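You operate a simulated robot arm through the tools that you are given. There is no shell and no other tool.

Carry out the task below with a simulated two-armed robot. There is one attempt and no reset: what you move stays moved.

JOB
Take the napkin from the table top and lay it out flat on the worktop under the window.

It is judged by the outcome, as a careful person would: the job done as asked, and still so three seconds after it is handed in. It fails if anything else is knocked over, pushed out of place, dropped, spilled or broken. Flat cloth is picked up by pressing the open fingertips on it (5 to 10 N) and closing them slowly along it; thin cloth reads only 2 to 8 mm in the jaws.

ROBOT AND FRAMES
Two 7-joint arms with two-finger parallel grippers on one trunk, on a base that moves. Base frame: it is fixed to the floor where the robot stands at the start and does not move with it; the origin is under the middle of the robot, x ahead of it, y to its left, z up. Lengths are in mm, angles in degrees, forces in N, time in s.
The left shoulder is at the start at [70, 177, 945], the right one opposite. With the tool pointing down near the work surface each hand reaches from about 300 to 740 mm from the robot's upright axis, wherever it stands, measured 20 degrees to its own side. Places, roughly: napkin [-750, 2250, 750]; worktop under the window [-1700, 800, 900]. Payload 3.43 kg a hand.
The tool frame of a hand sits at the grasp point between the pads (the TCP): z along the fingers, y along the line on which they close. The tips reach 30 mm beyond it. Largest opening 94 mm; finger width 28, thickness 10; the body of the gripper, 50 by 96 mm, starts 55 mm behind the TCP.
Orientation is that of the tool frame in the base frame, as a unit quaternion [w, x, y, z]. With the fingers straight down and closing along the base's y, the tool's x points along the base's -x, its y along +y and its z along -z.

CONTROLS
- The arms move only by the tool jog_arm. It takes "left_plan", "right_plan" or both (then of equal length, played together; a hand with none holds still); each is a list of rows, each a list of 7 numbers: the shift along the tool's x, y, z in units of 30 mm (1.0 is 30 mm), then the turn, a rotation vector about the tool's x, y, z in units of 4 degrees (1.0 is 4 degrees), then the gripper command, from -1 (fully open) to 1 (shut), values between in proportion. In form: [[x, y, z, rx, ry, rz, hand], ...]. A call has 1 to 20 rows; each row shifts and turns the commanded pose from where the row before left it, along the tool's axes as they then stand. A call with a number of a shift or a turn outside -1 to 1 is refused whole. Rows are played at 5 a second. More than 50 mm and 8.6 degrees between two rows, or a gripper value outside its range, and nothing of the call is played. Where a pose cannot be reached the arm comes as near as it can. A force on the tool above 40 N (or 10 N above the force at the start of the call, whichever is more), or a blocked arm, ends the call early, and 0.2 s more pass. The fingers move at their own pace (about 153 mm/s each) and stop on an object; they squeeze with about 24 N. The grip force told is the motor's: it shows also when the fingers shut on nothing. Time passes only in rows, and 0.2 s behind the last, so rows that do not move let the fingers close. It gives the time, the measured TCP pose, the force on the tool (base axes), the opening and the grip force at its end, in the units of the frame above (readings bear some noise), with the torque about the TCP (base axes, N m) and any sound that the robot's microphone picked up, and new pictures: "views" is both (left out), scene, wrist or none (wrist: the cameras of the hands that moved).
- Cameras (640 x 400 px; columns grow to the right, rows downward): "scene" is now at [137.6, -20.3, 1269.6]; the picture's right is [-0.23, -0.97, 0.00], its down [-0.51, 0.12, -0.85] and it looks along [0.83, -0.19, -0.53] (base axes); focal length 274 px, centre (320, 200). "left" rides on the left gripper at [76, -14, -102] in its tool frame; the picture's right is [0.18, 0.98, 0.00], its down [-0.75, 0.14, -0.64] and it looks along [-0.63, 0.12, 0.77] (tool axes); focal length 243 px, centre (320, 200). "right" rides on the right gripper at [76, 14, -102] in its tool frame; the picture's right is [-0.18, 0.98, 0.00], its down [-0.75, -0.14, -0.64] and it looks along [-0.63, -0.12, 0.77] (tool axes); focal length 243 px, centre (320, 200). There is no depth. A picture from a camera that has moved, and an enlarged one, comes with that camera's place and axes in the base frame and with its lens.
- raise_lower(by): slides the trunk up (or, below 0, down) by that many mm; the arms and the scene camera ride with it, the base frame stays. It gives what a move gives, with no picture.
- steer(legs): drives the robot by 1 to 6 legs, each [ahead, turn to the left] in mm and degrees, along the robot's own axes; the way and the turn of a leg run together, so that a leg with both is an arc; at most 1500 mm and 180 degrees a leg. The arms and the cameras ride along, it lands a little off, and it stops where it bumps. It gives what a move gives, and a new picture of the scene camera.
- turn_head(pan, tilt): turns the head with the scene camera to pan (to the left, within 86 degrees either way) and tilt (down, from -29 to 69), counted from straight ahead of the robot. It gives what a move gives, and a new picture of the scene camera.
- inspect(camera, box): a new picture of the part [left, top, right, bottom] of that camera's present view, enlarged. No time passes.
- sign_off(): hands the job in; it is judged then, once.

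Nothing tells you exact positions but the pictures and the camera data. Unless the task says otherwise, let go and move clear before handing in.

The tools are called by a JSON object that holds its "name" and its "arguments". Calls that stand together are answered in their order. jog_arm: Moves the arms, as the interface text tells. Its arguments: {"type":"object","properties":{"left_plan":{"type":"array","items":{"type":"array","items":{"type":"number"}}},"right_plan":{"type":"array","items":{"type":"array","items":{"type":"number"}}},"views":{"type":"string","enum":["both","scene","wrist","none"]}},"required":[]} The other tools are called the same way: raise_lower (by) moves the trunk up or down; steer (legs) drives the base; turn_head (pan, tilt) turns the head that bears the scene camera; inspect (camera, box) takes an enlarged picture of a part of a camera's view; sign_off () hands the job in.

At the start:

```text
clock: 0.0
left_position: [543.2, 178.3, 894.7]
left_orientation: [0.0, 0.001, 1.0, 0.0]
left_wrist_force: [0.2, -0.6, -0.1]
left_wrist_torque: [0.02, 0.03, -0.02]
left_gripper_width: 94.1
left_grasp_force: 0.0
right_position: [379.0, -190.1, 964.9]
right_orientation: [0.0, -0.001, 1.0, 0.0]
right_wrist_force: [0.2, 0.0, 0.9]
right_wrist_torque: [-0.03, -0.01, -0.01]
right_gripper_width: 94.1
right_grasp_force: 0.2
trunk travel left (down, up): [-525.0, 315.0]
robot x, y, heading: [0.6, -3.1, 0.1]
head pan, tilt (commanded): [-13.2, 31.9]
```

scene: 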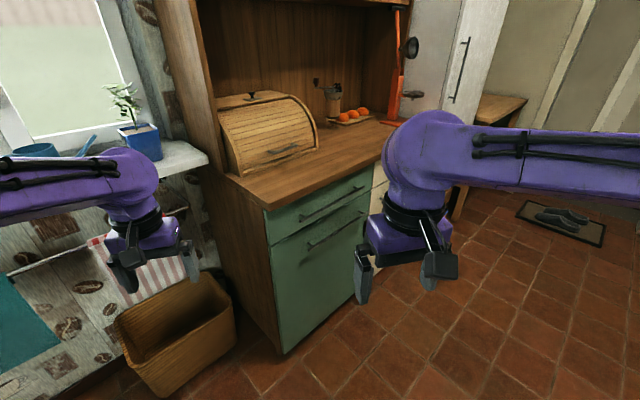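
right: 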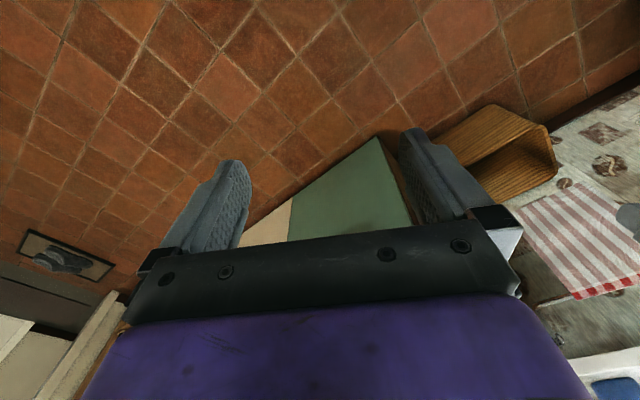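
left: 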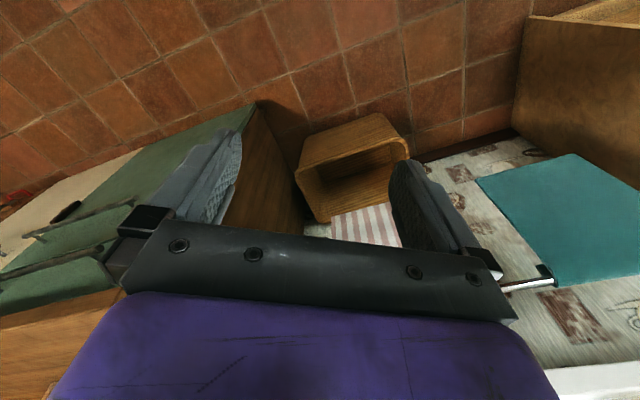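

I see a hutch with a bread box ahead and a window sill to the left; the napkin table and the worktop are behind/left of the robot. I'll look around with the head first.

{"name": "turn_head", "arguments": {"pan": 86, "tilt": 25}}

```text
clock: 1.8
left_position: [542.9, 177.6, 895.3]
left_orientation: [0.0, 0.001, 1.0, 0.0]
left_wrist_force: [0.4, -0.3, 0.4]
left_wrist_torque: [0.02, 0.03, 0.04]
left_gripper_width: 94.3
left_grasp_force: 0.1
right_position: [379.2, -190.0, 964.5]
right_orientation: [0.001, 0.0, 1.0, 0.0]
right_wrist_force: [-0.2, 0.4, -0.1]
right_wrist_torque: [0.0, 0.01, 0.02]
right_gripper_width: 94.1
right_grasp_force: 0.0
trunk travel left (down, up): [-525.0, 315.0]
robot x, y, heading: [1.4, 0.4, -0.1]
head pan, tilt (commanded): [85.9, 25.0]
camera scene: at [57.0, 92.1, 1280.5], right [1.0, -0.07, 0.0], down [-0.03, -0.42, -0.91], along [0.06, 0.9, -0.42], focal length 274 px, centre (320, 200)
```

scene: 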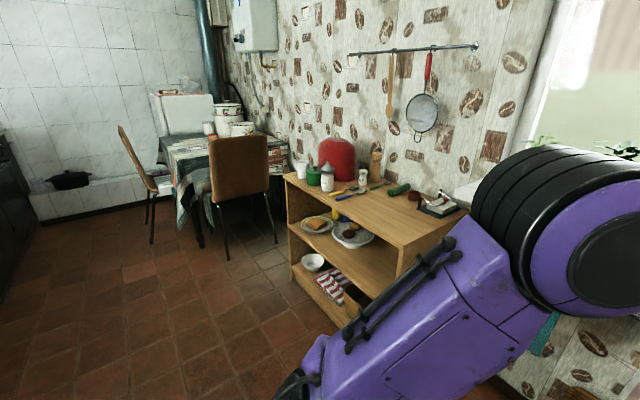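

A dining table with a tablecloth, pots and chairs stands roughly at [-770, 2350]. I'll take an enlarged look at it.

{"name": "inspect", "arguments": {"camera": "scene", "box": [100, 70, 320, 260]}}

{"name": "inspect", "arguments": {"camera": "scene", "box": [0, 60, 320, 260]}}

```text
2.11 times, centred on (210, 165) of scene
camera zoom: at [57.0, 92.1, 1280.5], right [1.0, -0.07, 0.0], down [-0.03, -0.42, -0.91], along [0.06, 0.9, -0.42], focal length 578 px, centre (552, 274)
```

zoom: 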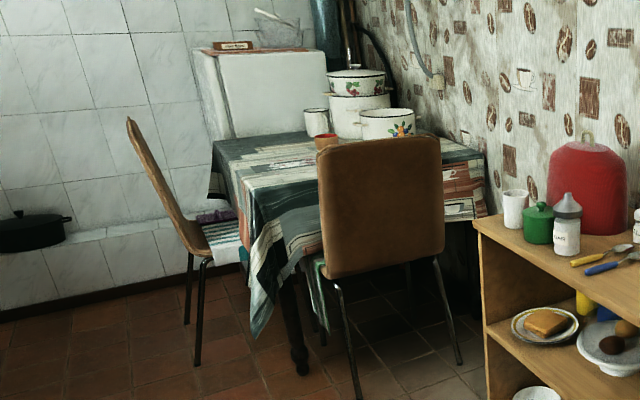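

```text
2.00 times, centred on (160, 160) of scene
camera zoom: at [57.0, 92.1, 1280.5], right [1.0, -0.07, 0.0], down [-0.03, -0.42, -0.91], along [0.06, 0.9, -0.42], focal length 549 px, centre (640, 280)
```

zoom: 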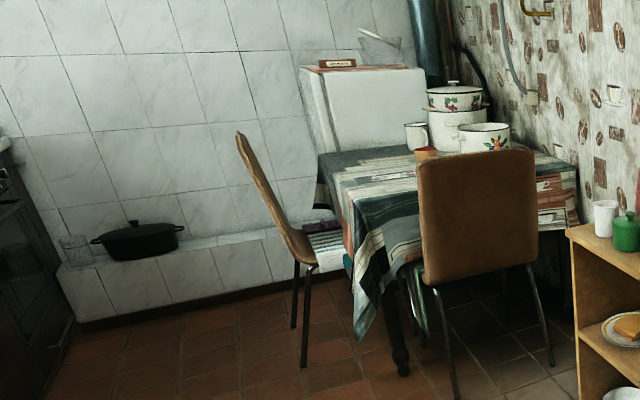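

The table has two chairs around it and pots on it. Before turning I'll tuck the left hand in to the same pose as the right one so it clears furniture.

{"name": "jog_arm", "arguments": {"left_plan": [[0.9, 0, -0.4, 0, 0, 0, -1], [0.9, 0, -0.4, 0, 0, 0, -1], [0.9, 0, -0.4, 0, 0, 0, -1], [0.9, 0, -0.4, 0, 0, 0, -1], [0.9, 0, -0.4, 0, 0, 0, -1], [0.9, 0, -0.4, 0, 0, 0, -1], [0, 0, 0, 0, 0, 0, -1]], "views": "scene"}}

```text
clock: 3.4
left_position: [380.9, 177.2, 966.8]
left_orientation: [0.0, 0.0, 1.0, 0.001]
left_wrist_force: [0.3, 0.6, 0.3]
left_wrist_torque: [0.01, 0.03, 0.04]
left_gripper_width: 93.6
left_grasp_force: 0.0
right_position: [379.2, -191.5, 965.0]
right_orientation: [0.001, -0.001, 1.0, 0.0]
right_wrist_force: [1.4, -1.2, -1.1]
right_wrist_torque: [0.03, -0.01, -0.02]
right_gripper_width: 93.9
right_grasp_force: 0.1
trunk travel left (down, up): [-525.0, 315.0]
robot x, y, heading: [3.7, -5.0, -0.2]
head pan, tilt (commanded): [85.9, 25.0]
camera scene: at [57.3, 91.4, 1280.6], right [1.0, -0.07, 0.0], down [-0.03, -0.42, -0.91], along [0.06, 0.9, -0.42], focal length 274 px, centre (320, 200)
```

scene: 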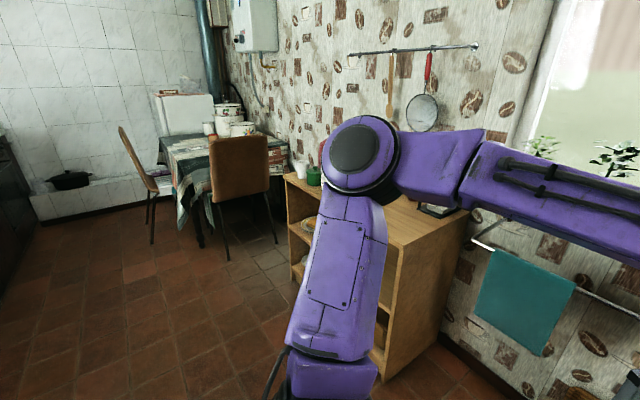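

The left hand is tucked. Now I'll turn the robot in place to the left by 90° to face +y, and look at the worktop side.

{"name": "steer", "arguments": {"legs": [[0, 90]]}}

{"name": "turn_head", "arguments": {"pan": 60, "tilt": 20}}

```text
clock: 7.5
left_position: [-171.7, 382.4, 965.9]
left_orientation: [-0.001, -0.702, 0.712, 0.0]
left_wrist_force: [0.1, -0.2, -0.1]
left_wrist_torque: [-0.01, 0.0, 0.05]
left_gripper_width: 93.9
left_grasp_force: 0.0
right_position: [196.1, 375.3, 964.8]
right_orientation: [-0.001, -0.703, 0.711, 0.001]
right_wrist_force: [-0.8, 0.3, 0.1]
right_wrist_torque: [-0.01, 0.04, -0.01]
right_gripper_width: 94.1
right_grasp_force: 0.0
trunk travel left (down, up): [-525.0, 315.0]
robot x, y, heading: [-3.5, -0.5, 89.1]
head pan, tilt (commanded): [85.9, 25.0]
camera scene: at [-91.1, 58.1, 1280.5], right [0.08, 1.0, 0.0], down [0.42, -0.04, -0.91], along [-0.9, 0.08, -0.42], focal length 274 px, centre (320, 200)
```

scene: 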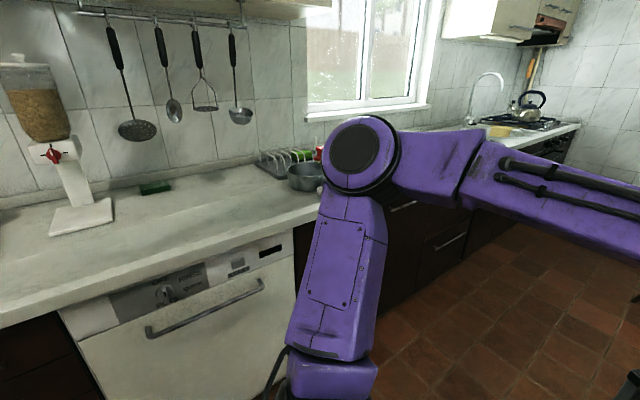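

```text
clock: 8.4
left_position: [-172.8, 383.1, 966.5]
left_orientation: [-0.001, -0.702, 0.712, 0.0]
left_wrist_force: [0.2, 0.2, 0.8]
left_wrist_torque: [-0.01, 0.01, -0.01]
left_gripper_width: 94.2
left_grasp_force: 0.1
right_position: [194.4, 375.9, 965.4]
right_orientation: [0.0, -0.703, 0.711, 0.0]
right_wrist_force: [0.7, -0.5, 0.5]
right_wrist_torque: [0.01, 0.01, -0.01]
right_gripper_width: 94.1
right_grasp_force: 0.1
trunk travel left (down, up): [-525.0, 315.0]
robot x, y, heading: [-1.6, 2.8, 89.2]
head pan, tilt (commanded): [60.0, 20.0]
camera scene: at [-79.2, 98.0, 1288.6], right [0.51, 0.86, 0.0], down [0.29, -0.17, -0.94], along [-0.81, 0.48, -0.34], focal length 274 px, centre (320, 200)
```

scene: 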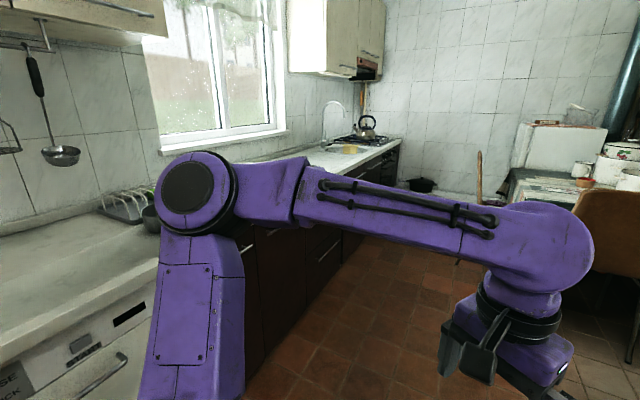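

The room is rotated about 33° relative to my frame: the counter's front edge runs along direction (-0.54, 0.84), and the table lies ahead down this aisle. I'll align with the aisle and drive closer to the table.

{"name": "steer", "arguments": {"legs": [[0, 33], [900, 0]]}}

{"name": "turn_head", "arguments": {"pan": -20, "tilt": 25}}

```text
clock: 14.8
left_position: [-842.0, 995.0, 967.9]
left_orientation: [0.001, 0.876, -0.483, 0.0]
left_wrist_force: [-0.2, -0.4, 0.1]
left_wrist_torque: [0.0, 0.03, 0.01]
left_gripper_width: 93.8
left_grasp_force: 0.1
right_position: [-530.3, 1191.1, 965.4]
right_orientation: [0.001, 0.877, -0.481, 0.001]
right_wrist_force: [0.5, 1.0, -1.0]
right_wrist_torque: [-0.01, -0.01, 0.01]
right_gripper_width: 94.0
right_grasp_force: 0.1
trunk travel left (down, up): [-525.0, 315.0]
robot x, y, heading: [-492.3, 767.6, 122.3]
head pan, tilt (commanded): [60.0, 20.0]
camera scene: at [-608.5, 807.2, 1288.6], right [-0.04, 1.0, 0.0], down [0.34, 0.01, -0.94], along [-0.94, -0.04, -0.34], focal length 274 px, centre (320, 200)
```

scene: 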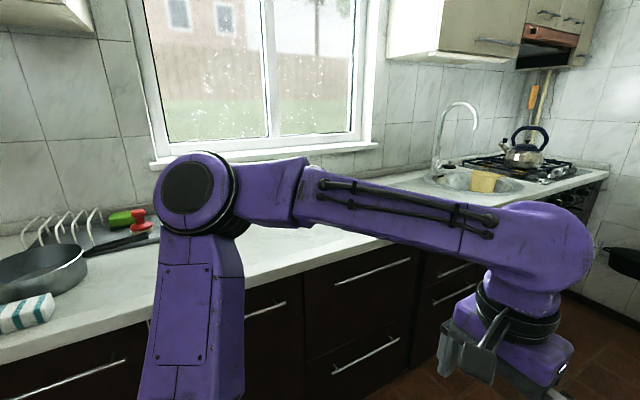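

```text
clock: 16.4
left_position: [-842.8, 994.3, 966.4]
left_orientation: [0.0, 0.876, -0.482, 0.0]
left_wrist_force: [0.9, 1.1, -0.6]
left_wrist_torque: [-0.04, 0.01, -0.01]
left_gripper_width: 94.1
left_grasp_force: 0.0
right_position: [-530.3, 1189.7, 964.5]
right_orientation: [0.0, 0.877, -0.481, -0.001]
right_wrist_force: [-0.1, 0.5, 0.4]
right_wrist_torque: [0.02, -0.01, 0.01]
right_gripper_width: 93.9
right_grasp_force: 0.0
trunk travel left (down, up): [-525.0, 315.0]
robot x, y, heading: [-489.0, 767.7, 122.4]
head pan, tilt (commanded): [-20.0, 25.0]
camera scene: at [-535.1, 900.8, 1280.5], right [0.98, 0.21, 0.0], down [0.09, -0.41, -0.91], along [-0.19, 0.89, -0.42], focal length 274 px, centre (320, 200)
```

scene: 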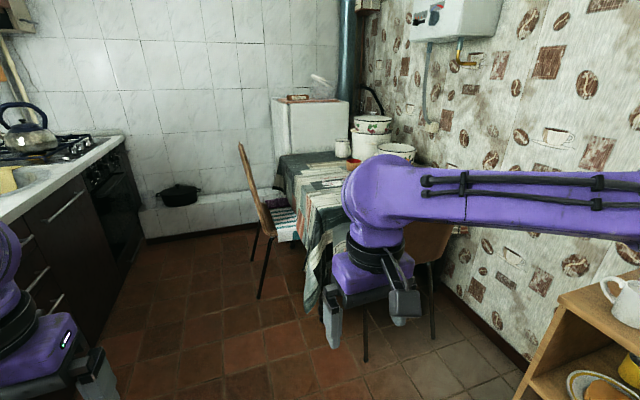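

The worktop under the window looks clear between the frying pan and the sink. Now I'll look closer at the table.

{"name": "inspect", "arguments": {"camera": "scene", "box": [220, 90, 460, 240]}}

{"name": "raise_lower", "arguments": {"by": 300}}

{"name": "turn_head", "arguments": {"pan": -15, "tilt": 32}}

{"name": "inspect", "arguments": {"camera": "scene", "box": [220, 50, 460, 200]}}

```text
2.67 times, centred on (340, 165) of scene
camera zoom: at [-535.1, 900.8, 1280.5], right [0.98, 0.21, 0.0], down [0.09, -0.41, -0.91], along [-0.19, 0.89, -0.42], focal length 732 px, centre (267, 293)
```

zoom: 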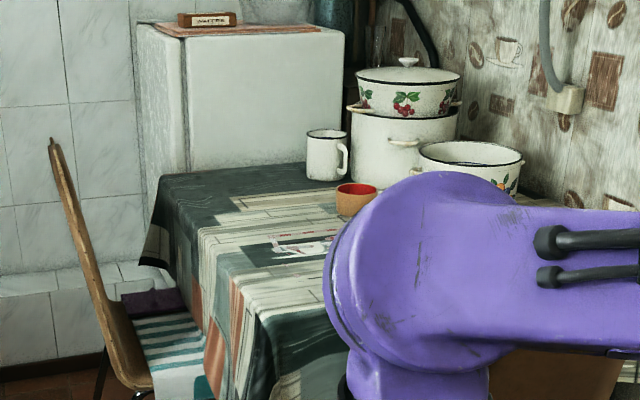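

```text
clock: 19.4
left_position: [-841.5, 995.5, 1267.1]
left_orientation: [0.0, 0.876, -0.483, 0.0]
left_wrist_force: [0.2, 0.1, 0.4]
left_wrist_torque: [-0.01, 0.02, 0.0]
left_gripper_width: 94.0
left_grasp_force: 0.0
right_position: [-530.9, 1190.1, 1265.8]
right_orientation: [0.0, 0.877, -0.481, 0.001]
right_wrist_force: [0.2, -0.4, 0.3]
right_wrist_torque: [0.02, 0.03, -0.04]
right_gripper_width: 94.1
right_grasp_force: 0.0
trunk travel left (down, up): [-825.0, 15.0]
robot x, y, heading: [-486.7, 768.0, 122.6]
head pan, tilt (commanded): [-20.0, 25.0]
```

```text
clock: 20.0
left_position: [-842.1, 995.2, 1266.9]
left_orientation: [0.0, 0.876, -0.482, -0.001]
left_wrist_force: [0.1, 0.2, -0.1]
left_wrist_torque: [0.03, 0.02, 0.0]
left_gripper_width: 94.3
left_grasp_force: 0.2
right_position: [-530.7, 1189.6, 1265.9]
right_orientation: [-0.001, 0.877, -0.481, -0.001]
right_wrist_force: [-0.5, 0.7, 0.1]
right_wrist_torque: [0.01, 0.02, 0.03]
right_gripper_width: 94.1
right_grasp_force: 0.0
trunk travel left (down, up): [-825.0, 15.0]
robot x, y, heading: [-490.2, 770.5, 122.2]
head pan, tilt (commanded): [-15.0, 32.0]
camera scene: at [-542.1, 896.4, 1569.5], right [0.95, 0.3, 0.0], down [0.16, -0.51, -0.85], along [-0.25, 0.81, -0.53], focal length 274 px, centre (320, 200)
```

scene: 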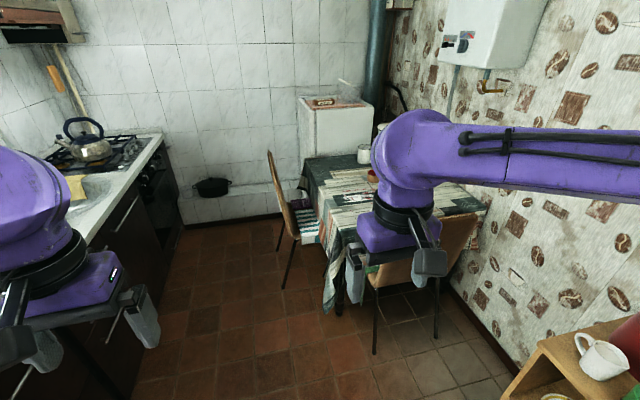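

```text
2.67 times, centred on (340, 125) of scene
camera zoom: at [-542.1, 896.4, 1569.5], right [0.95, 0.3, 0.0], down [0.16, -0.51, -0.85], along [-0.25, 0.81, -0.53], focal length 732 px, centre (267, 400)
```

zoom: 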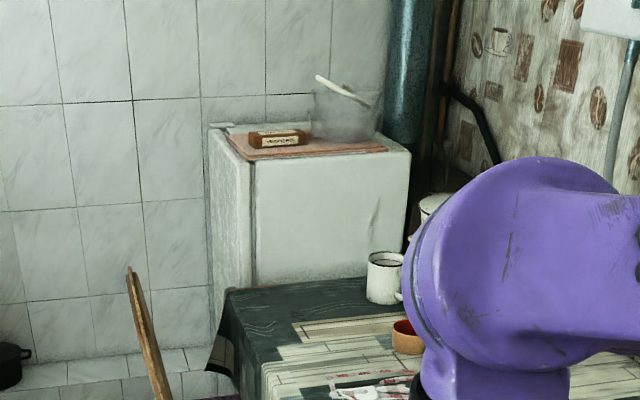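

The table's near-left corner is near [-753, 1901], and the napkin (white with red marks) probably lies at about [-750, 2250]. I'll zoom in there.

{"name": "inspect", "arguments": {"camera": "scene", "box": [290, 145, 400, 215]}}

```text
5.71 times, centred on (345, 180) of scene
camera zoom: at [-542.1, 896.4, 1569.5], right [0.95, 0.3, 0.0], down [0.16, -0.51, -0.85], along [-0.25, 0.81, -0.53], focal length 1568 px, centre (177, 314)
```

zoom: 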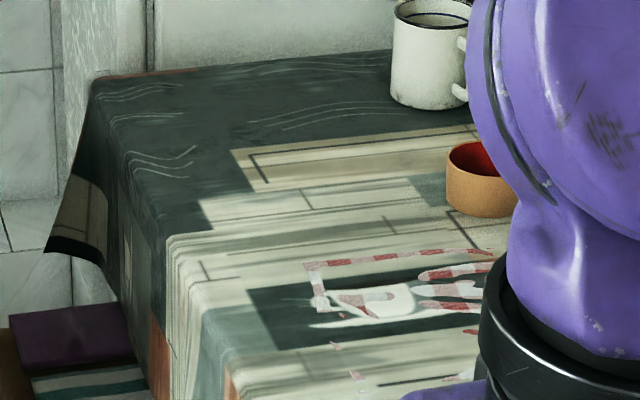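

The napkin seems to be lying near [-700, 2200] on a busy printed tablecloth, partly hidden by my right arm. I'll drive ahead to get closer, staying on the aisle with the trunk high.

{"name": "steer", "arguments": {"legs": [[550, 0], [0, -25]]}}

{"name": "turn_head", "arguments": {"pan": 0, "tilt": 45}}

```text
clock: 24.5
left_position: [-1011.7, 1585.7, 1267.0]
left_orientation: [-0.001, 0.754, -0.657, -0.001]
left_wrist_force: [0.5, 0.2, -0.6]
left_wrist_torque: [0.0, -0.02, 0.01]
left_gripper_width: 94.1
left_grasp_force: 0.1
right_position: [-647.8, 1632.2, 1265.2]
right_orientation: [0.0, 0.755, -0.656, 0.0]
right_wrist_force: [0.5, -0.4, 0.4]
right_wrist_torque: [0.0, 0.01, 0.01]
right_gripper_width: 94.1
right_grasp_force: 0.0
trunk travel left (down, up): [-825.0, 15.0]
robot x, y, heading: [-785.1, 1228.9, 97.7]
head pan, tilt (commanded): [-15.0, 32.0]
camera scene: at [-780.3, 1370.3, 1569.4], right [0.99, -0.13, 0.0], down [-0.07, -0.53, -0.85], along [0.11, 0.84, -0.53], focal length 274 px, centre (320, 200)
```

scene: 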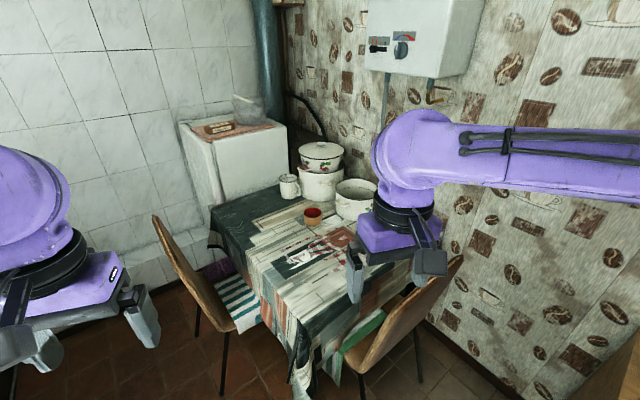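

```text
clock: 25.2
left_position: [-1010.8, 1585.0, 1267.2]
left_orientation: [0.001, 0.754, -0.657, 0.0]
left_wrist_force: [0.2, 0.1, 0.0]
left_wrist_torque: [0.01, 0.02, 0.0]
left_gripper_width: 94.2
left_grasp_force: 0.0
right_position: [-646.2, 1632.8, 1265.5]
right_orientation: [0.0, 0.754, -0.657, 0.0]
right_wrist_force: [0.9, -0.2, -0.9]
right_wrist_torque: [0.03, 0.01, 0.04]
right_gripper_width: 94.0
right_grasp_force: 0.1
trunk travel left (down, up): [-825.0, 15.0]
robot x, y, heading: [-781.8, 1231.1, 97.8]
head pan, tilt (commanded): [0.0, 45.0]
camera scene: at [-801.1, 1362.4, 1550.0], right [0.99, 0.13, 0.0], down [0.1, -0.7, -0.71], along [-0.1, 0.7, -0.71], focal length 274 px, centre (320, 200)
```

scene: 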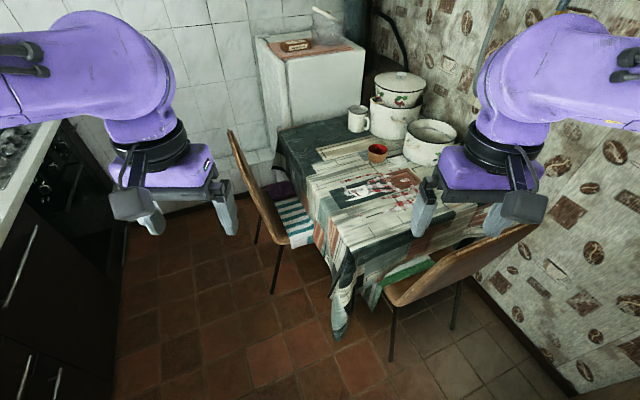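

{"name": "inspect", "arguments": {"camera": "scene", "box": [260, 80, 500, 230]}}

{"name": "inspect", "arguments": {"camera": "scene", "box": [310, 150, 450, 240]}}

```text
2.67 times, centred on (380, 155) of scene
camera zoom: at [-801.1, 1362.4, 1550.0], right [0.99, 0.13, 0.0], down [0.1, -0.7, -0.71], along [-0.1, 0.7, -0.71], focal length 732 px, centre (160, 320)
```

zoom: 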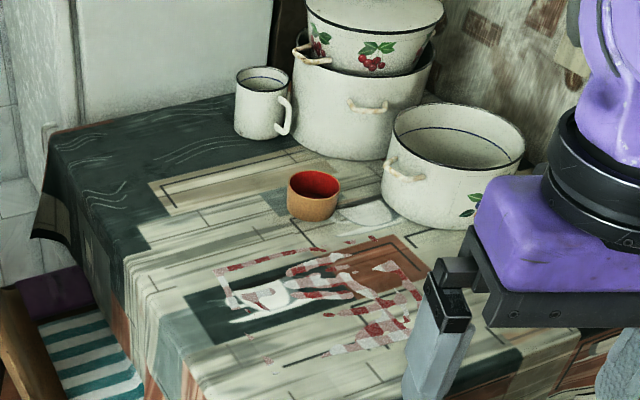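

```text
4.44 times, centred on (380, 195) of scene
camera zoom: at [-801.1, 1362.4, 1550.0], right [0.99, 0.13, 0.0], down [0.1, -0.7, -0.71], along [-0.1, 0.7, -0.71], focal length 1220 px, centre (53, 222)
```

zoom: 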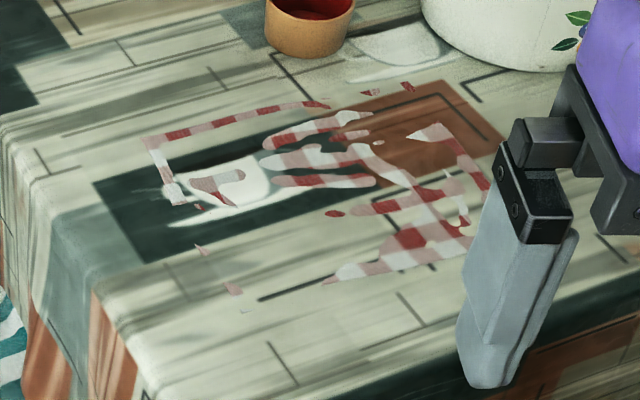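

The napkin is a thin red‑white checked cloth of roughly 280×230 mm, its weave showing through the printed tablecloth; corners near [-835,2277], [-564,2400], [-513,2206], [-739,2066]. I'll look down to learn my base footprint and floor clearance before approaching the free side between the two chairs.

{"name": "turn_head", "arguments": {"pan": 0, "tilt": 69}}

{"name": "turn_head", "arguments": {"pan": 50, "tilt": 40}}

```text
clock: 26.1
left_position: [-1011.8, 1584.2, 1266.4]
left_orientation: [0.001, 0.753, -0.658, 0.0]
left_wrist_force: [-0.9, 0.6, 0.1]
left_wrist_torque: [-0.01, 0.01, 0.01]
left_gripper_width: 94.2
left_grasp_force: 0.0
right_position: [-647.1, 1632.3, 1265.1]
right_orientation: [-0.001, 0.754, -0.656, 0.0]
right_wrist_force: [0.1, 0.5, 0.5]
right_wrist_torque: [0.0, 0.03, 0.01]
right_gripper_width: 94.1
right_grasp_force: 0.1
trunk travel left (down, up): [-825.0, 15.0]
robot x, y, heading: [-781.1, 1233.1, 97.5]
head pan, tilt (commanded): [0.0, 68.8]
camera scene: at [-798.3, 1337.1, 1521.1], right [0.99, 0.14, 0.0], down [0.13, -0.92, -0.36], along [-0.05, 0.36, -0.93], focal length 274 px, centre (320, 200)
```

scene: 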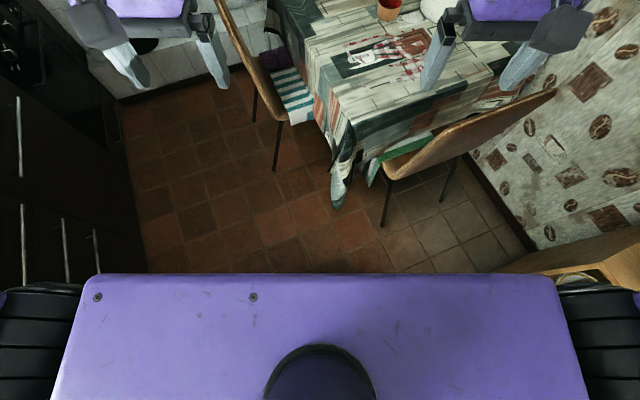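

```text
clock: 27.3
left_position: [-1010.8, 1584.9, 1266.6]
left_orientation: [0.0, 0.754, -0.657, 0.0]
left_wrist_force: [-0.7, 0.1, 0.7]
left_wrist_torque: [-0.04, 0.02, 0.01]
left_gripper_width: 94.1
left_grasp_force: 0.1
right_position: [-646.5, 1632.9, 1265.2]
right_orientation: [0.001, 0.754, -0.657, 0.0]
right_wrist_force: [-0.4, 0.1, -0.5]
right_wrist_torque: [0.01, -0.01, 0.02]
right_gripper_width: 93.8
right_grasp_force: 0.1
trunk travel left (down, up): [-825.0, 15.0]
robot x, y, heading: [-782.0, 1228.5, 97.5]
head pan, tilt (commanded): [50.0, 40.0]
camera scene: at [-862.5, 1327.0, 1557.2], right [0.53, 0.85, 0.0], down [0.54, -0.34, -0.77], along [-0.65, 0.41, -0.64], focal length 274 px, centre (320, 200)
```

scene: 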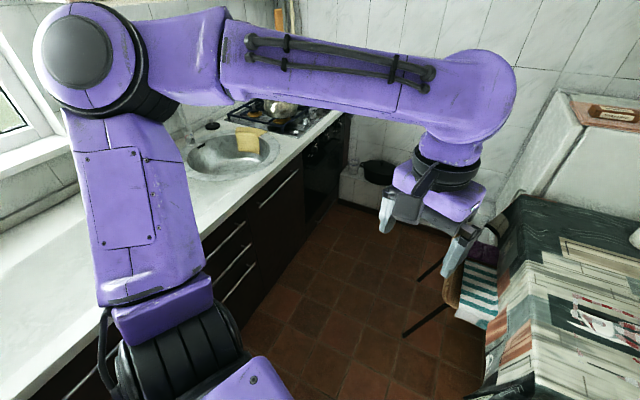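

My base fits within about 265 mm of its axis and there is a free pocket by the table's left edge before the far chair. I'll drive to about room position beside that edge and turn to face the napkin's left edge.

{"name": "steer", "arguments": {"legs": [[0, 28.5], [626, 0], [0, -76]]}}

{"name": "turn_head", "arguments": {"pan": 0, "tilt": 60}}

```text
clock: 35.5
left_position: [-1041.3, 2148.9, 1266.9]
left_orientation: [0.0, -0.419, 0.908, 0.001]
left_wrist_force: [-0.1, 0.3, -0.6]
left_wrist_torque: [0.03, 0.01, 0.02]
left_gripper_width: 94.1
left_grasp_force: 0.1
right_position: [-764.2, 1908.2, 1264.8]
right_orientation: [0.0, -0.419, 0.908, 0.001]
right_wrist_force: [0.3, 0.9, -0.3]
right_wrist_torque: [-0.01, -0.01, 0.02]
right_gripper_width: 93.7
right_grasp_force: 0.2
trunk travel left (down, up): [-825.0, 15.0]
robot x, y, heading: [-1152.7, 1744.7, 49.5]
head pan, tilt (commanded): [50.0, 40.0]
camera scene: at [-1135.2, 1866.3, 1557.2], right [0.99, 0.17, 0.0], down [0.11, -0.63, -0.77], along [-0.13, 0.76, -0.64], focal length 274 px, centre (320, 200)
```

scene: 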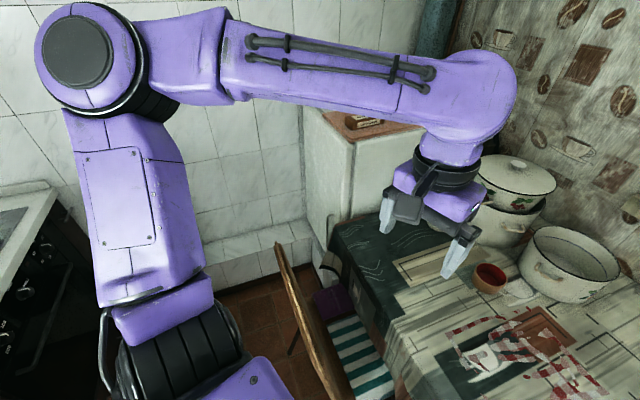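

```text
clock: 36.7
left_position: [-1039.7, 2149.5, 1267.4]
left_orientation: [-0.001, -0.42, 0.908, -0.001]
left_wrist_force: [0.3, -0.3, -0.2]
left_wrist_torque: [0.0, 0.01, -0.03]
left_gripper_width: 93.9
left_grasp_force: 0.1
right_position: [-763.0, 1907.9, 1265.4]
right_orientation: [-0.001, -0.419, 0.908, 0.0]
right_wrist_force: [-0.5, -0.5, -1.2]
right_wrist_torque: [0.03, 0.03, 0.03]
right_gripper_width: 93.9
right_grasp_force: 0.1
trunk travel left (down, up): [-825.0, 15.0]
robot x, y, heading: [-1156.2, 1744.0, 49.4]
head pan, tilt (commanded): [0.0, 60.0]
camera scene: at [-1077.8, 1833.2, 1530.5], right [0.76, -0.65, 0.0], down [-0.56, -0.66, -0.5], along [0.32, 0.38, -0.87], focal length 274 px, centre (320, 200)
```

scene: 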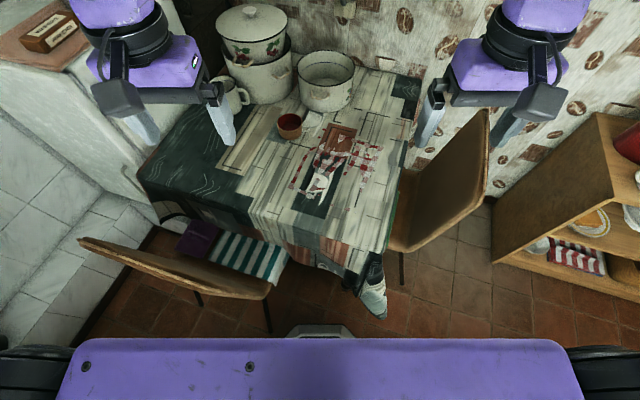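

Now I have a clear view of the whole table and the napkin ahead of me. I'll zoom in on it.

{"name": "inspect", "arguments": {"camera": "scene", "box": [260, 105, 420, 235]}}

{"name": "inspect", "arguments": {"camera": "scene", "box": [280, 110, 390, 220]}}

```text
3.08 times, centred on (340, 170) of scene
camera zoom: at [-1077.8, 1833.2, 1530.5], right [0.76, -0.65, 0.0], down [-0.56, -0.66, -0.5], along [0.32, 0.38, -0.87], focal length 844 px, centre (258, 292)
```

zoom: 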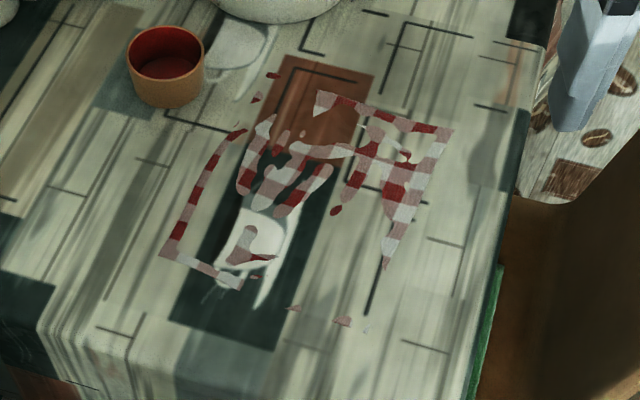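

```text
3.64 times, centred on (335, 165) of scene
camera zoom: at [-1077.8, 1833.2, 1530.5], right [0.76, -0.65, 0.0], down [-0.56, -0.66, -0.5], along [0.32, 0.38, -0.87], focal length 998 px, centre (266, 327)
```

zoom: 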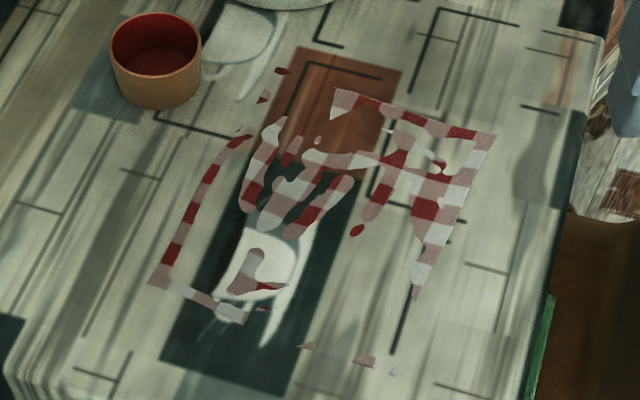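

The napkin measures about 294×232 mm with its near short edge from C1 [-843, 2277] to C4 [-739, 2067]. I plan to pinch that edge near both corners with both hands; first I lower the trunk and rotate both hands so their closing line is perpendicular to that edge.

{"name": "raise_lower", "arguments": {"by": -150}}

{"name": "jog_arm", "arguments": {"left_plan": [[0, 0, 0, 0, 0, -0.97, -1], [0, 0, 0, 0, 0, -0.97, -1], [0, 0, 0, 0, 0, -0.97, -1], [0, 0, 0, 0, 0, -0.97, -1], [0, 0, 0, 0, 0, -0.97, -1], [0, 0, 0, 0, 0, -0.97, -1], [0, 0, 0, 0, 0, -0.97, -1], [0, 0, 0, 0, 0, -0.97, -1], [0, 0, 0, 0, 0, -0.97, -1], [0, 0, 0, 0, 0, -0.97, -1], [0, 0, 0, 0, 0, -0.97, -1], [0, 0, 0, 0, 0, -0.97, -1], [0, 0, 0, 0, 0, -0.97, -1], [0, 0, 0, 0, 0, -0.97, -1], [0, 0, 0, 0, 0, -0.97, -1], [0, 0, 0, 0, 0, -0.97, -1], [0, 0, 0, 0, 0, -0.97, -1]], "right_plan": [[0, 0, 0, 0, 0, -0.97, -1], [0, 0, 0, 0, 0, -0.97, -1], [0, 0, 0, 0, 0, -0.97, -1], [0, 0, 0, 0, 0, -0.97, -1], [0, 0, 0, 0, 0, -0.97, -1], [0, 0, 0, 0, 0, -0.97, -1], [0, 0, 0, 0, 0, -0.97, -1], [0, 0, 0, 0, 0, -0.97, -1], [0, 0, 0, 0, 0, -0.97, -1], [0, 0, 0, 0, 0, -0.97, -1], [0, 0, 0, 0, 0, -0.97, -1], [0, 0, 0, 0, 0, -0.97, -1], [0, 0, 0, 0, 0, -0.97, -1], [0, 0, 0, 0, 0, -0.97, -1], [0, 0, 0, 0, 0, -0.97, -1], [0, 0, 0, 0, 0, -0.97, -1], [0, 0, 0, 0, 0, -0.97, -1]]}}

```text
clock: 38.5
left_position: [-1041.2, 2147.5, 1116.7]
left_orientation: [0.0, -0.419, 0.908, 0.0]
left_wrist_force: [1.1, -0.3, 0.2]
left_wrist_torque: [-0.03, 0.0, -0.01]
left_gripper_width: 94.2
left_grasp_force: 0.0
right_position: [-762.6, 1908.2, 1115.2]
right_orientation: [-0.001, -0.42, 0.908, 0.001]
right_wrist_force: [1.0, -0.9, -0.1]
right_wrist_torque: [-0.01, -0.02, 0.0]
right_gripper_width: 94.0
right_grasp_force: 0.0
trunk travel left (down, up): [-675.0, 165.0]
robot x, y, heading: [-1155.3, 1742.2, 49.4]
head pan, tilt (commanded): [0.0, 60.0]
```

```text
clock: 42.0
left_position: [-1039.9, 2149.4, 1115.7]
left_orientation: [0.0, 0.846, -0.533, 0.0]
left_wrist_force: [0.2, 0.0, -0.4]
left_wrist_torque: [0.0, -0.03, 0.01]
left_gripper_width: 93.9
left_grasp_force: 0.0
right_position: [-762.9, 1908.0, 1115.5]
right_orientation: [-0.001, 0.846, -0.533, 0.0]
right_wrist_force: [0.4, 0.2, -0.8]
right_wrist_torque: [0.03, 0.03, -0.01]
right_gripper_width: 94.1
right_grasp_force: 0.0
trunk travel left (down, up): [-675.0, 165.0]
robot x, y, heading: [-1149.9, 1740.8, 49.4]
head pan, tilt (commanded): [0.0, 60.0]
camera scene: at [-1077.7, 1833.0, 1380.5], right [0.76, -0.65, 0.0], down [-0.56, -0.66, -0.5], along [0.32, 0.38, -0.87], focal length 274 px, centre (320, 200)
camera right: at [-744.2, 1833.5, 1218.4], right [-0.97, -0.26, 0.0], down [-0.2, 0.74, 0.64], along [-0.17, 0.62, -0.77], focal length 243 px, centre (320, 200)
camera left: at [-994.0, 2084.9, 1218.3], right [-0.81, -0.59, 0.0], down [-0.45, 0.62, 0.64], along [-0.38, 0.52, -0.77], focal length 243 px, centre (320, 200)
```

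scene: 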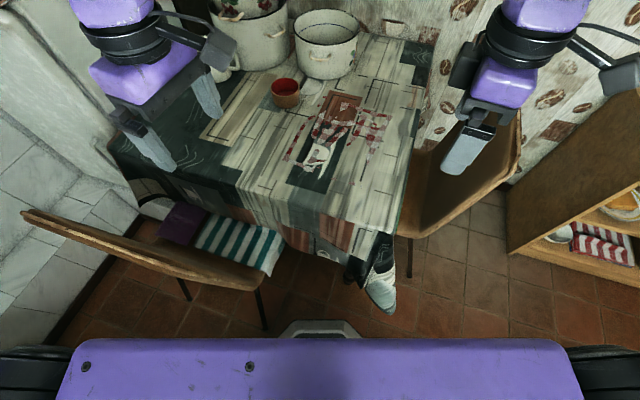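
right: 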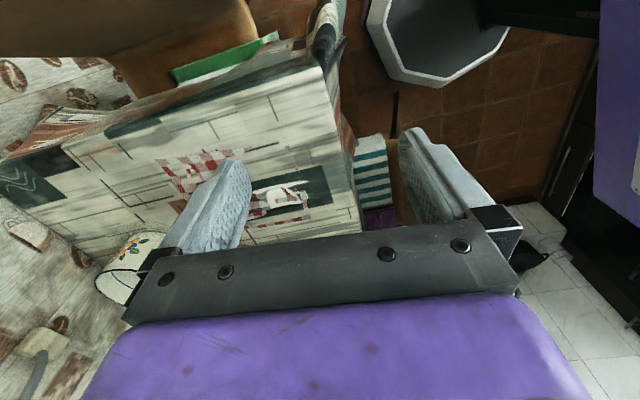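
left: 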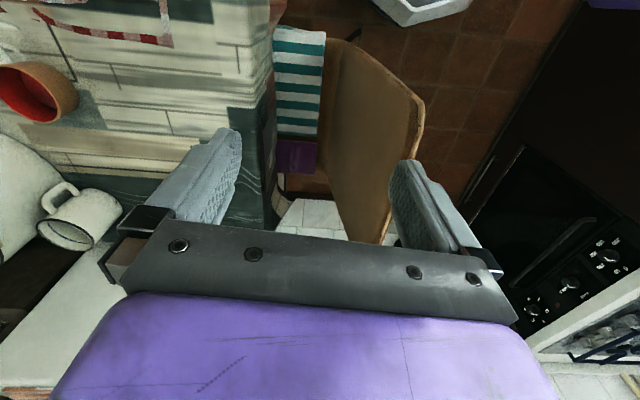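

Both hands are aligned with the napkin. Now I'll move them horizontally above the two near corners and lower them to about 170 mm above the table to check with the wrist cameras.

{"name": "jog_arm", "arguments": {"left_plan": [[-0.02, -0.903, 0, 0, 0, 0, -1], [-0.02, -0.903, 0, 0, 0, 0, -1], [-0.02, -0.903, 0, 0, 0, 0, -1], [-0.02, -0.903, 0, 0, 0, 0, -1], [-0.02, -0.903, 0, 0, 0, 0, -1], [-0.02, -0.903, 0, 0, 0, 0, -1], [-0.02, -0.903, 0, 0, 0, 0, -1], [-0.02, -0.903, 0, 0, 0, 0, -1], [-0.02, -0.903, 0, 0, 0, 0, -1], [-0.02, -0.903, 0, 0, 0, 0, -1], [0, 0, 0.93, 0, 0, 0, -1], [0, 0, 0.93, 0, 0, 0, -1], [0, 0, 0.93, 0, 0, 0, -1], [0, 0, 0.93, 0, 0, 0, -1], [0, 0, 0.93, 0, 0, 0, -1], [0, 0, 0.93, 0, 0, 0, -1], [0, 0, 0.93, 0, 0, 0, -1]], "right_plan": [[-0.523, -0.423, 0, 0, 0, 0, -1], [-0.523, -0.423, 0, 0, 0, 0, -1], [-0.523, -0.423, 0, 0, 0, 0, -1], [-0.523, -0.423, 0, 0, 0, 0, -1], [-0.523, -0.423, 0, 0, 0, 0, -1], [-0.523, -0.423, 0, 0, 0, 0, -1], [-0.523, -0.423, 0, 0, 0, 0, -1], [-0.523, -0.423, 0, 0, 0, 0, -1], [-0.523, -0.423, 0, 0, 0, 0, -1], [-0.523, -0.423, 0, 0, 0, 0, -1], [0, 0, 0.93, 0, 0, 0, -1], [0, 0, 0.93, 0, 0, 0, -1], [0, 0, 0.93, 0, 0, 0, -1], [0, 0, 0.93, 0, 0, 0, -1], [0, 0, 0.93, 0, 0, 0, -1], [0, 0, 0.93, 0, 0, 0, -1], [0, 0, 0.93, 0, 0, 0, -1]]}}

```text
clock: 45.6
left_position: [-797.6, 2271.7, 920.7]
left_orientation: [0.0, 0.846, -0.534, 0.001]
left_wrist_force: [-0.1, 0.2, 0.7]
left_wrist_torque: [-0.01, 0.04, -0.01]
left_gripper_width: 94.1
left_grasp_force: 0.1
right_position: [-714.9, 2106.3, 918.9]
right_orientation: [0.0, 0.846, -0.533, 0.0]
right_wrist_force: [0.3, -0.1, 0.4]
right_wrist_torque: [-0.02, 0.0, -0.02]
right_gripper_width: 94.0
right_grasp_force: 0.0
trunk travel left (down, up): [-675.0, 165.0]
robot x, y, heading: [-1151.8, 1740.3, 49.3]
head pan, tilt (commanded): [0.0, 60.0]
camera scene: at [-1076.7, 1834.2, 1380.4], right [0.76, -0.65, 0.0], down [-0.56, -0.66, -0.5], along [0.32, 0.38, -0.87], focal length 274 px, centre (320, 200)
camera right: at [-697.1, 2031.6, 1022.5], right [-0.97, -0.26, 0.0], down [-0.2, 0.74, 0.64], along [-0.17, 0.62, -0.77], focal length 243 px, centre (320, 200)
camera left: at [-751.9, 2207.9, 1022.1], right [-0.81, -0.59, 0.0], down [-0.45, 0.62, 0.64], along [-0.38, 0.52, -0.77], focal length 243 px, centre (320, 200)
```

scene: 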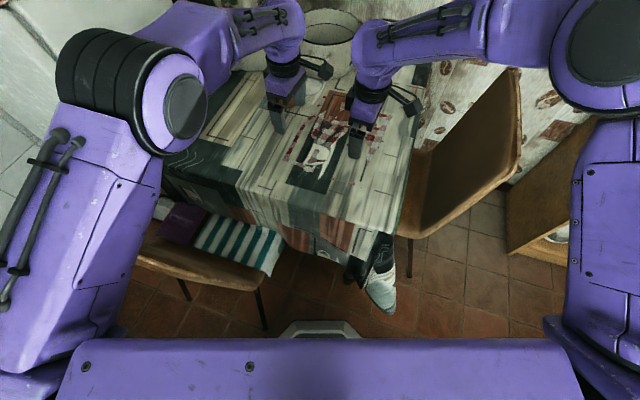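
right: 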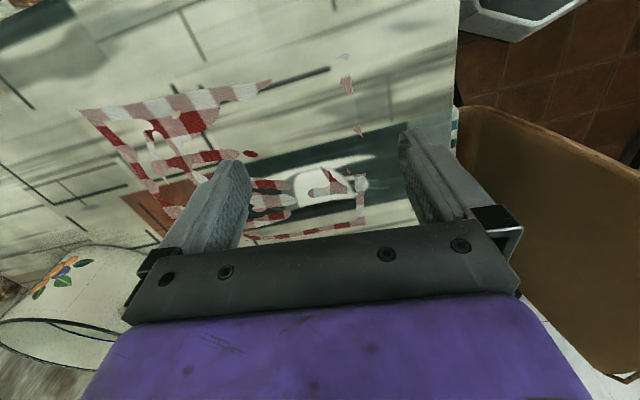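
left: 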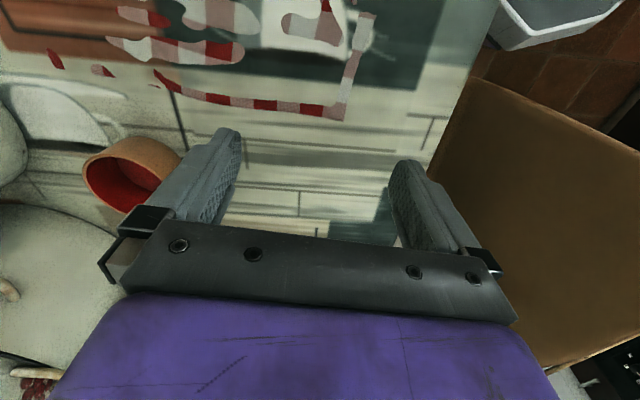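

Wrist-camera sightings confirm corners C1 ≈ [-837, 2278] and C4 ≈ [-735, 2067], so both hands are placed about 35 mm inside the near edge. I'll narrow the fingers to about 34 mm and go down close to the cloth.

{"name": "jog_arm", "arguments": {"left_plan": [[0, 0, 0.8, 0, 0, 0, 0.28], [0, 0, 0.8, 0, 0, 0, 0.28], [0, 0, 0.8, 0, 0, 0, 0.28], [0, 0, 0.8, 0, 0, 0, 0.28], [0, 0, 0.8, 0, 0, 0, 0.28], [0, 0, 0, 0, 0, 0, 0.28]], "right_plan": [[0, 0, 0.8, 0, 0, 0, 0.28], [0, 0, 0.8, 0, 0, 0, 0.28], [0, 0, 0.8, 0, 0, 0, 0.28], [0, 0, 0.8, 0, 0, 0, 0.28], [0, 0, 0.8, 0, 0, 0, 0.28], [0, 0, 0, 0, 0, 0, 0.28]]}}

```text
clock: 47.0
left_position: [-799.0, 2271.1, 802.3]
left_orientation: [0.0, 0.846, -0.534, 0.0]
left_wrist_force: [-0.4, -0.5, -0.3]
left_wrist_torque: [0.03, -0.03, 0.01]
left_gripper_width: 33.8
left_grasp_force: 0.1
right_position: [-715.6, 2105.0, 799.4]
right_orientation: [-0.001, 0.847, -0.532, 0.001]
right_wrist_force: [-0.5, 0.2, 0.2]
right_wrist_torque: [-0.02, 0.0, -0.01]
right_gripper_width: 33.5
right_grasp_force: 0.0
trunk travel left (down, up): [-675.0, 165.0]
robot x, y, heading: [-1152.7, 1745.5, 49.5]
head pan, tilt (commanded): [0.0, 60.0]
camera scene: at [-1078.0, 1832.4, 1380.6], right [0.76, -0.65, 0.0], down [-0.56, -0.66, -0.5], along [0.32, 0.38, -0.87], focal length 274 px, centre (320, 200)
camera right: at [-696.7, 2030.1, 903.0], right [-0.97, -0.26, 0.0], down [-0.2, 0.74, 0.64], along [-0.16, 0.62, -0.77], focal length 243 px, centre (320, 200)
camera left: at [-752.8, 2206.8, 902.7], right [-0.81, -0.59, 0.0], down [-0.45, 0.62, 0.64], along [-0.38, 0.52, -0.77], focal length 243 px, centre (320, 200)
```

scene: 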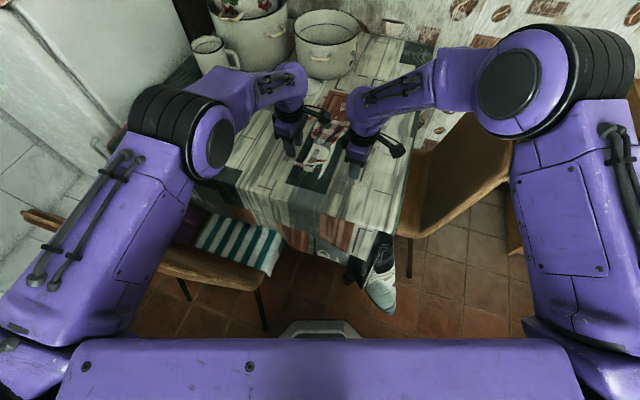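
right: 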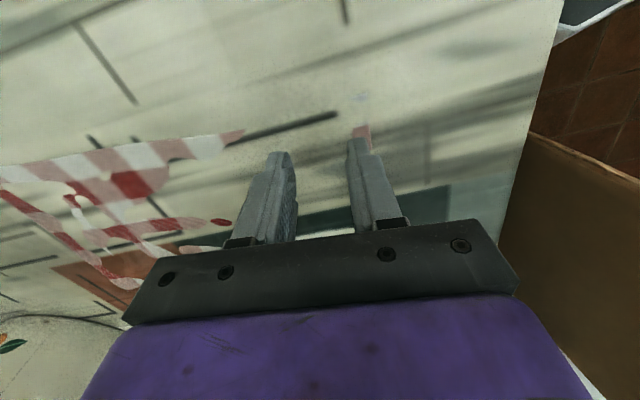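
left: 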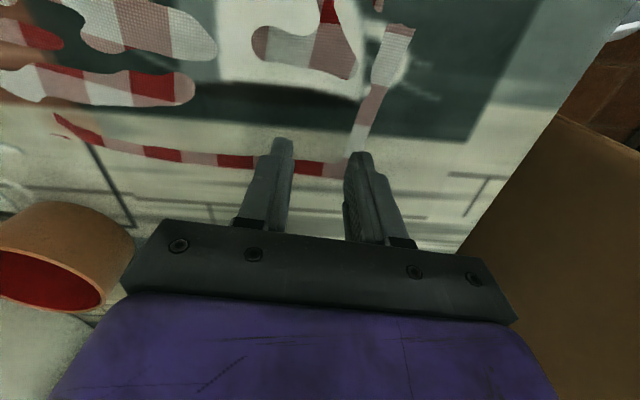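

The left hand's outer finger sits right on the napkin's edge, so I'll shift the left hand 14 mm and the right hand 9 mm further inside, then ease down toward contact.

{"name": "jog_arm", "arguments": {"left_plan": [[0.2, -0.47, 0, 0, 0, 0, 0.28], [0, 0, 0.25, 0, 0, 0, 0.28], [0, 0, 0.25, 0, 0, 0, 0.28], [0, 0, 0.1, 0, 0, 0, 0.28], [0, 0, 0, 0, 0, 0, 0.28]], "right_plan": [[0, -0.3, 0, 0, 0, 0, 0.28], [0, 0, 0.25, 0, 0, 0, 0.28], [0, 0, 0.2, 0, 0, 0, 0.28], [0, 0, 0.05, 0, 0, 0, 0.28], [0, 0, 0, 0, 0, 0, 0.28]], "views": "wrist"}}

```text
clock: 48.2
left_position: [-783.6, 2270.8, 783.6]
left_orientation: [0.0, 0.846, -0.533, 0.0]
left_wrist_force: [0.2, 0.2, 0.3]
left_wrist_torque: [-0.01, 0.01, 0.0]
left_gripper_width: 33.7
left_grasp_force: 0.0
right_position: [-709.3, 2108.5, 784.8]
right_orientation: [0.0, 0.846, -0.533, 0.0]
right_wrist_force: [-0.1, -0.1, -0.1]
right_wrist_torque: [0.0, 0.01, -0.02]
right_gripper_width: 33.7
right_grasp_force: 0.2
trunk travel left (down, up): [-675.0, 165.0]
robot x, y, heading: [-1157.6, 1748.6, 49.4]
head pan, tilt (commanded): [0.0, 60.0]
camera right: at [-689.2, 2034.0, 888.2], right [-0.97, -0.26, 0.0], down [-0.2, 0.74, 0.64], along [-0.17, 0.62, -0.77], focal length 243 px, centre (320, 200)
camera left: at [-737.3, 2207.7, 884.8], right [-0.81, -0.59, 0.0], down [-0.45, 0.62, 0.64], along [-0.38, 0.52, -0.77], focal length 243 px, centre (320, 200)
```

right: 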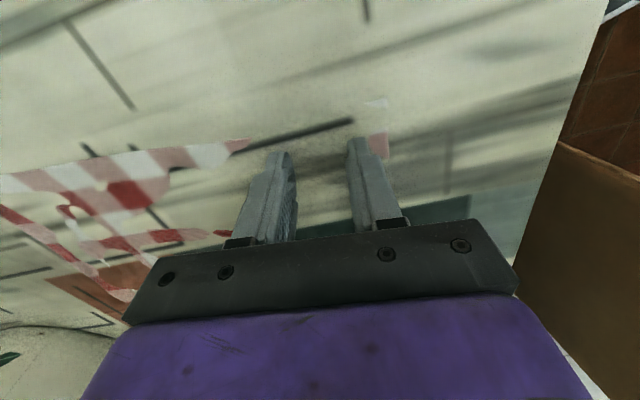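
left: 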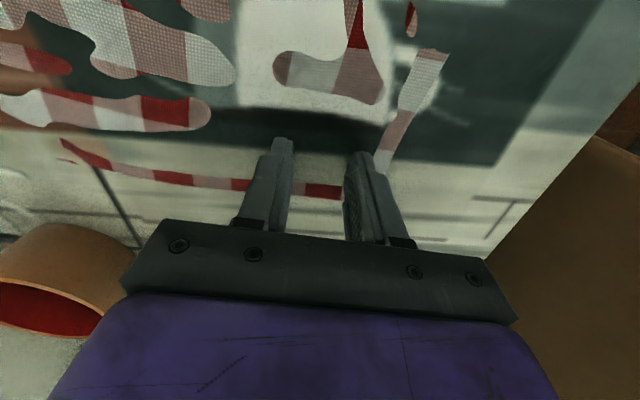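

Both fingers of each hand are now inside the napkin's edge; no contact yet at 784 mm. I'll step down in small steps and watch the force.

{"name": "jog_arm", "arguments": {"left_plan": [[0, 0, 0.1, 0, 0, 0, 0.28], [0, 0, 0, 0, 0, 0, 0.28]], "right_plan": [[0, 0, 0.1, 0, 0, 0, 0.28], [0, 0, 0, 0, 0, 0, 0.28]], "views": "none"}}

{"name": "jog_arm", "arguments": {"left_plan": [[0, 0, 0.08, 0, 0, 0, 0.28], [0, 0, 0, 0, 0, 0, 0.28]], "right_plan": [[0, 0, 0.08, 0, 0, 0, 0.28], [0, 0, 0, 0, 0, 0, 0.28]], "views": "none"}}

```text
clock: 48.9
left_position: [-783.4, 2271.2, 781.1]
left_orientation: [-0.001, 0.845, -0.534, -0.001]
left_wrist_force: [1.4, -1.0, 4.2]
left_wrist_torque: [-0.02, 0.01, 0.02]
left_gripper_width: 33.6
left_grasp_force: 0.1
right_position: [-707.6, 2107.5, 781.7]
right_orientation: [0.0, 0.846, -0.533, 0.0]
right_wrist_force: [0.1, 0.4, 0.5]
right_wrist_torque: [0.0, -0.01, 0.02]
right_gripper_width: 33.8
right_grasp_force: 0.1
trunk travel left (down, up): [-675.0, 165.0]
robot x, y, heading: [-1151.9, 1743.7, 49.5]
head pan, tilt (commanded): [0.0, 60.0]
```

```text
clock: 49.5
left_position: [-782.5, 2270.5, 780.7]
left_orientation: [-0.003, 0.846, -0.533, 0.0]
left_wrist_force: [1.9, 2.3, 19.5]
left_wrist_torque: [-0.23, 0.27, -0.04]
left_gripper_width: 32.7
left_grasp_force: 0.0
right_position: [-709.0, 2107.9, 781.0]
right_orientation: [-0.001, 0.846, -0.533, 0.0]
right_wrist_force: [-0.3, 0.3, 3.1]
right_wrist_torque: [0.02, 0.04, 0.03]
right_gripper_width: 33.7
right_grasp_force: 0.1
trunk travel left (down, up): [-675.0, 165.0]
robot x, y, heading: [-1154.3, 1740.6, 49.5]
head pan, tilt (commanded): [0.0, 60.0]
```

Left is pressing with 19.5 N (too hard) and right with 3 N. I'll back the left off a little and lower the right a little.

{"name": "jog_arm", "arguments": {"left_plan": [[0, 0, -0.055, 0, 0, 0, 0.28], [0, 0, 0, 0, 0, 0, 0.28]], "right_plan": [[0, 0, 0.025, 0, 0, 0, 0.28], [0, 0, 0, 0, 0, 0, 0.28]], "views": "none"}}

```text
clock: 50.0
left_position: [-784.9, 2269.9, 781.4]
left_orientation: [-0.001, 0.846, -0.533, 0.0]
left_wrist_force: [0.4, 1.0, 8.1]
left_wrist_torque: [-0.06, 0.04, 0.03]
left_gripper_width: 32.9
left_grasp_force: 0.1
right_position: [-708.1, 2107.0, 780.5]
right_orientation: [-0.002, 0.846, -0.534, 0.0]
right_wrist_force: [1.1, -1.3, 18.5]
right_wrist_torque: [-0.28, 0.22, 0.04]
right_gripper_width: 33.5
right_grasp_force: 0.1
trunk travel left (down, up): [-675.0, 165.0]
robot x, y, heading: [-1154.4, 1740.1, 49.8]
head pan, tilt (commanded): [0.0, 60.0]
```

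{"name": "jog_arm", "arguments": {"left_plan": [[0, 0, 0, 0, 0, 0, 0.28], [0, 0, 0, 0, 0, 0, 0.28]], "right_plan": [[0, 0, -0.045, 0, 0, 0, 0.28], [0, 0, 0, 0, 0, 0, 0.28]], "views": "none"}}

```text
clock: 50.6
left_position: [-784.8, 2269.6, 781.7]
left_orientation: [-0.003, 0.846, -0.533, 0.0]
left_wrist_force: [-1.3, -1.4, 9.2]
left_wrist_torque: [-0.11, 0.14, -0.01]
left_gripper_width: 34.2
left_grasp_force: 0.5
right_position: [-709.2, 2108.0, 782.7]
right_orientation: [-0.002, 0.846, -0.533, -0.001]
right_wrist_force: [2.4, 1.8, 10.9]
right_wrist_torque: [-0.14, 0.04, -0.03]
right_gripper_width: 33.1
right_grasp_force: 0.0
trunk travel left (down, up): [-675.0, 165.0]
robot x, y, heading: [-1154.8, 1743.6, 49.7]
head pan, tilt (commanded): [0.0, 60.0]
```

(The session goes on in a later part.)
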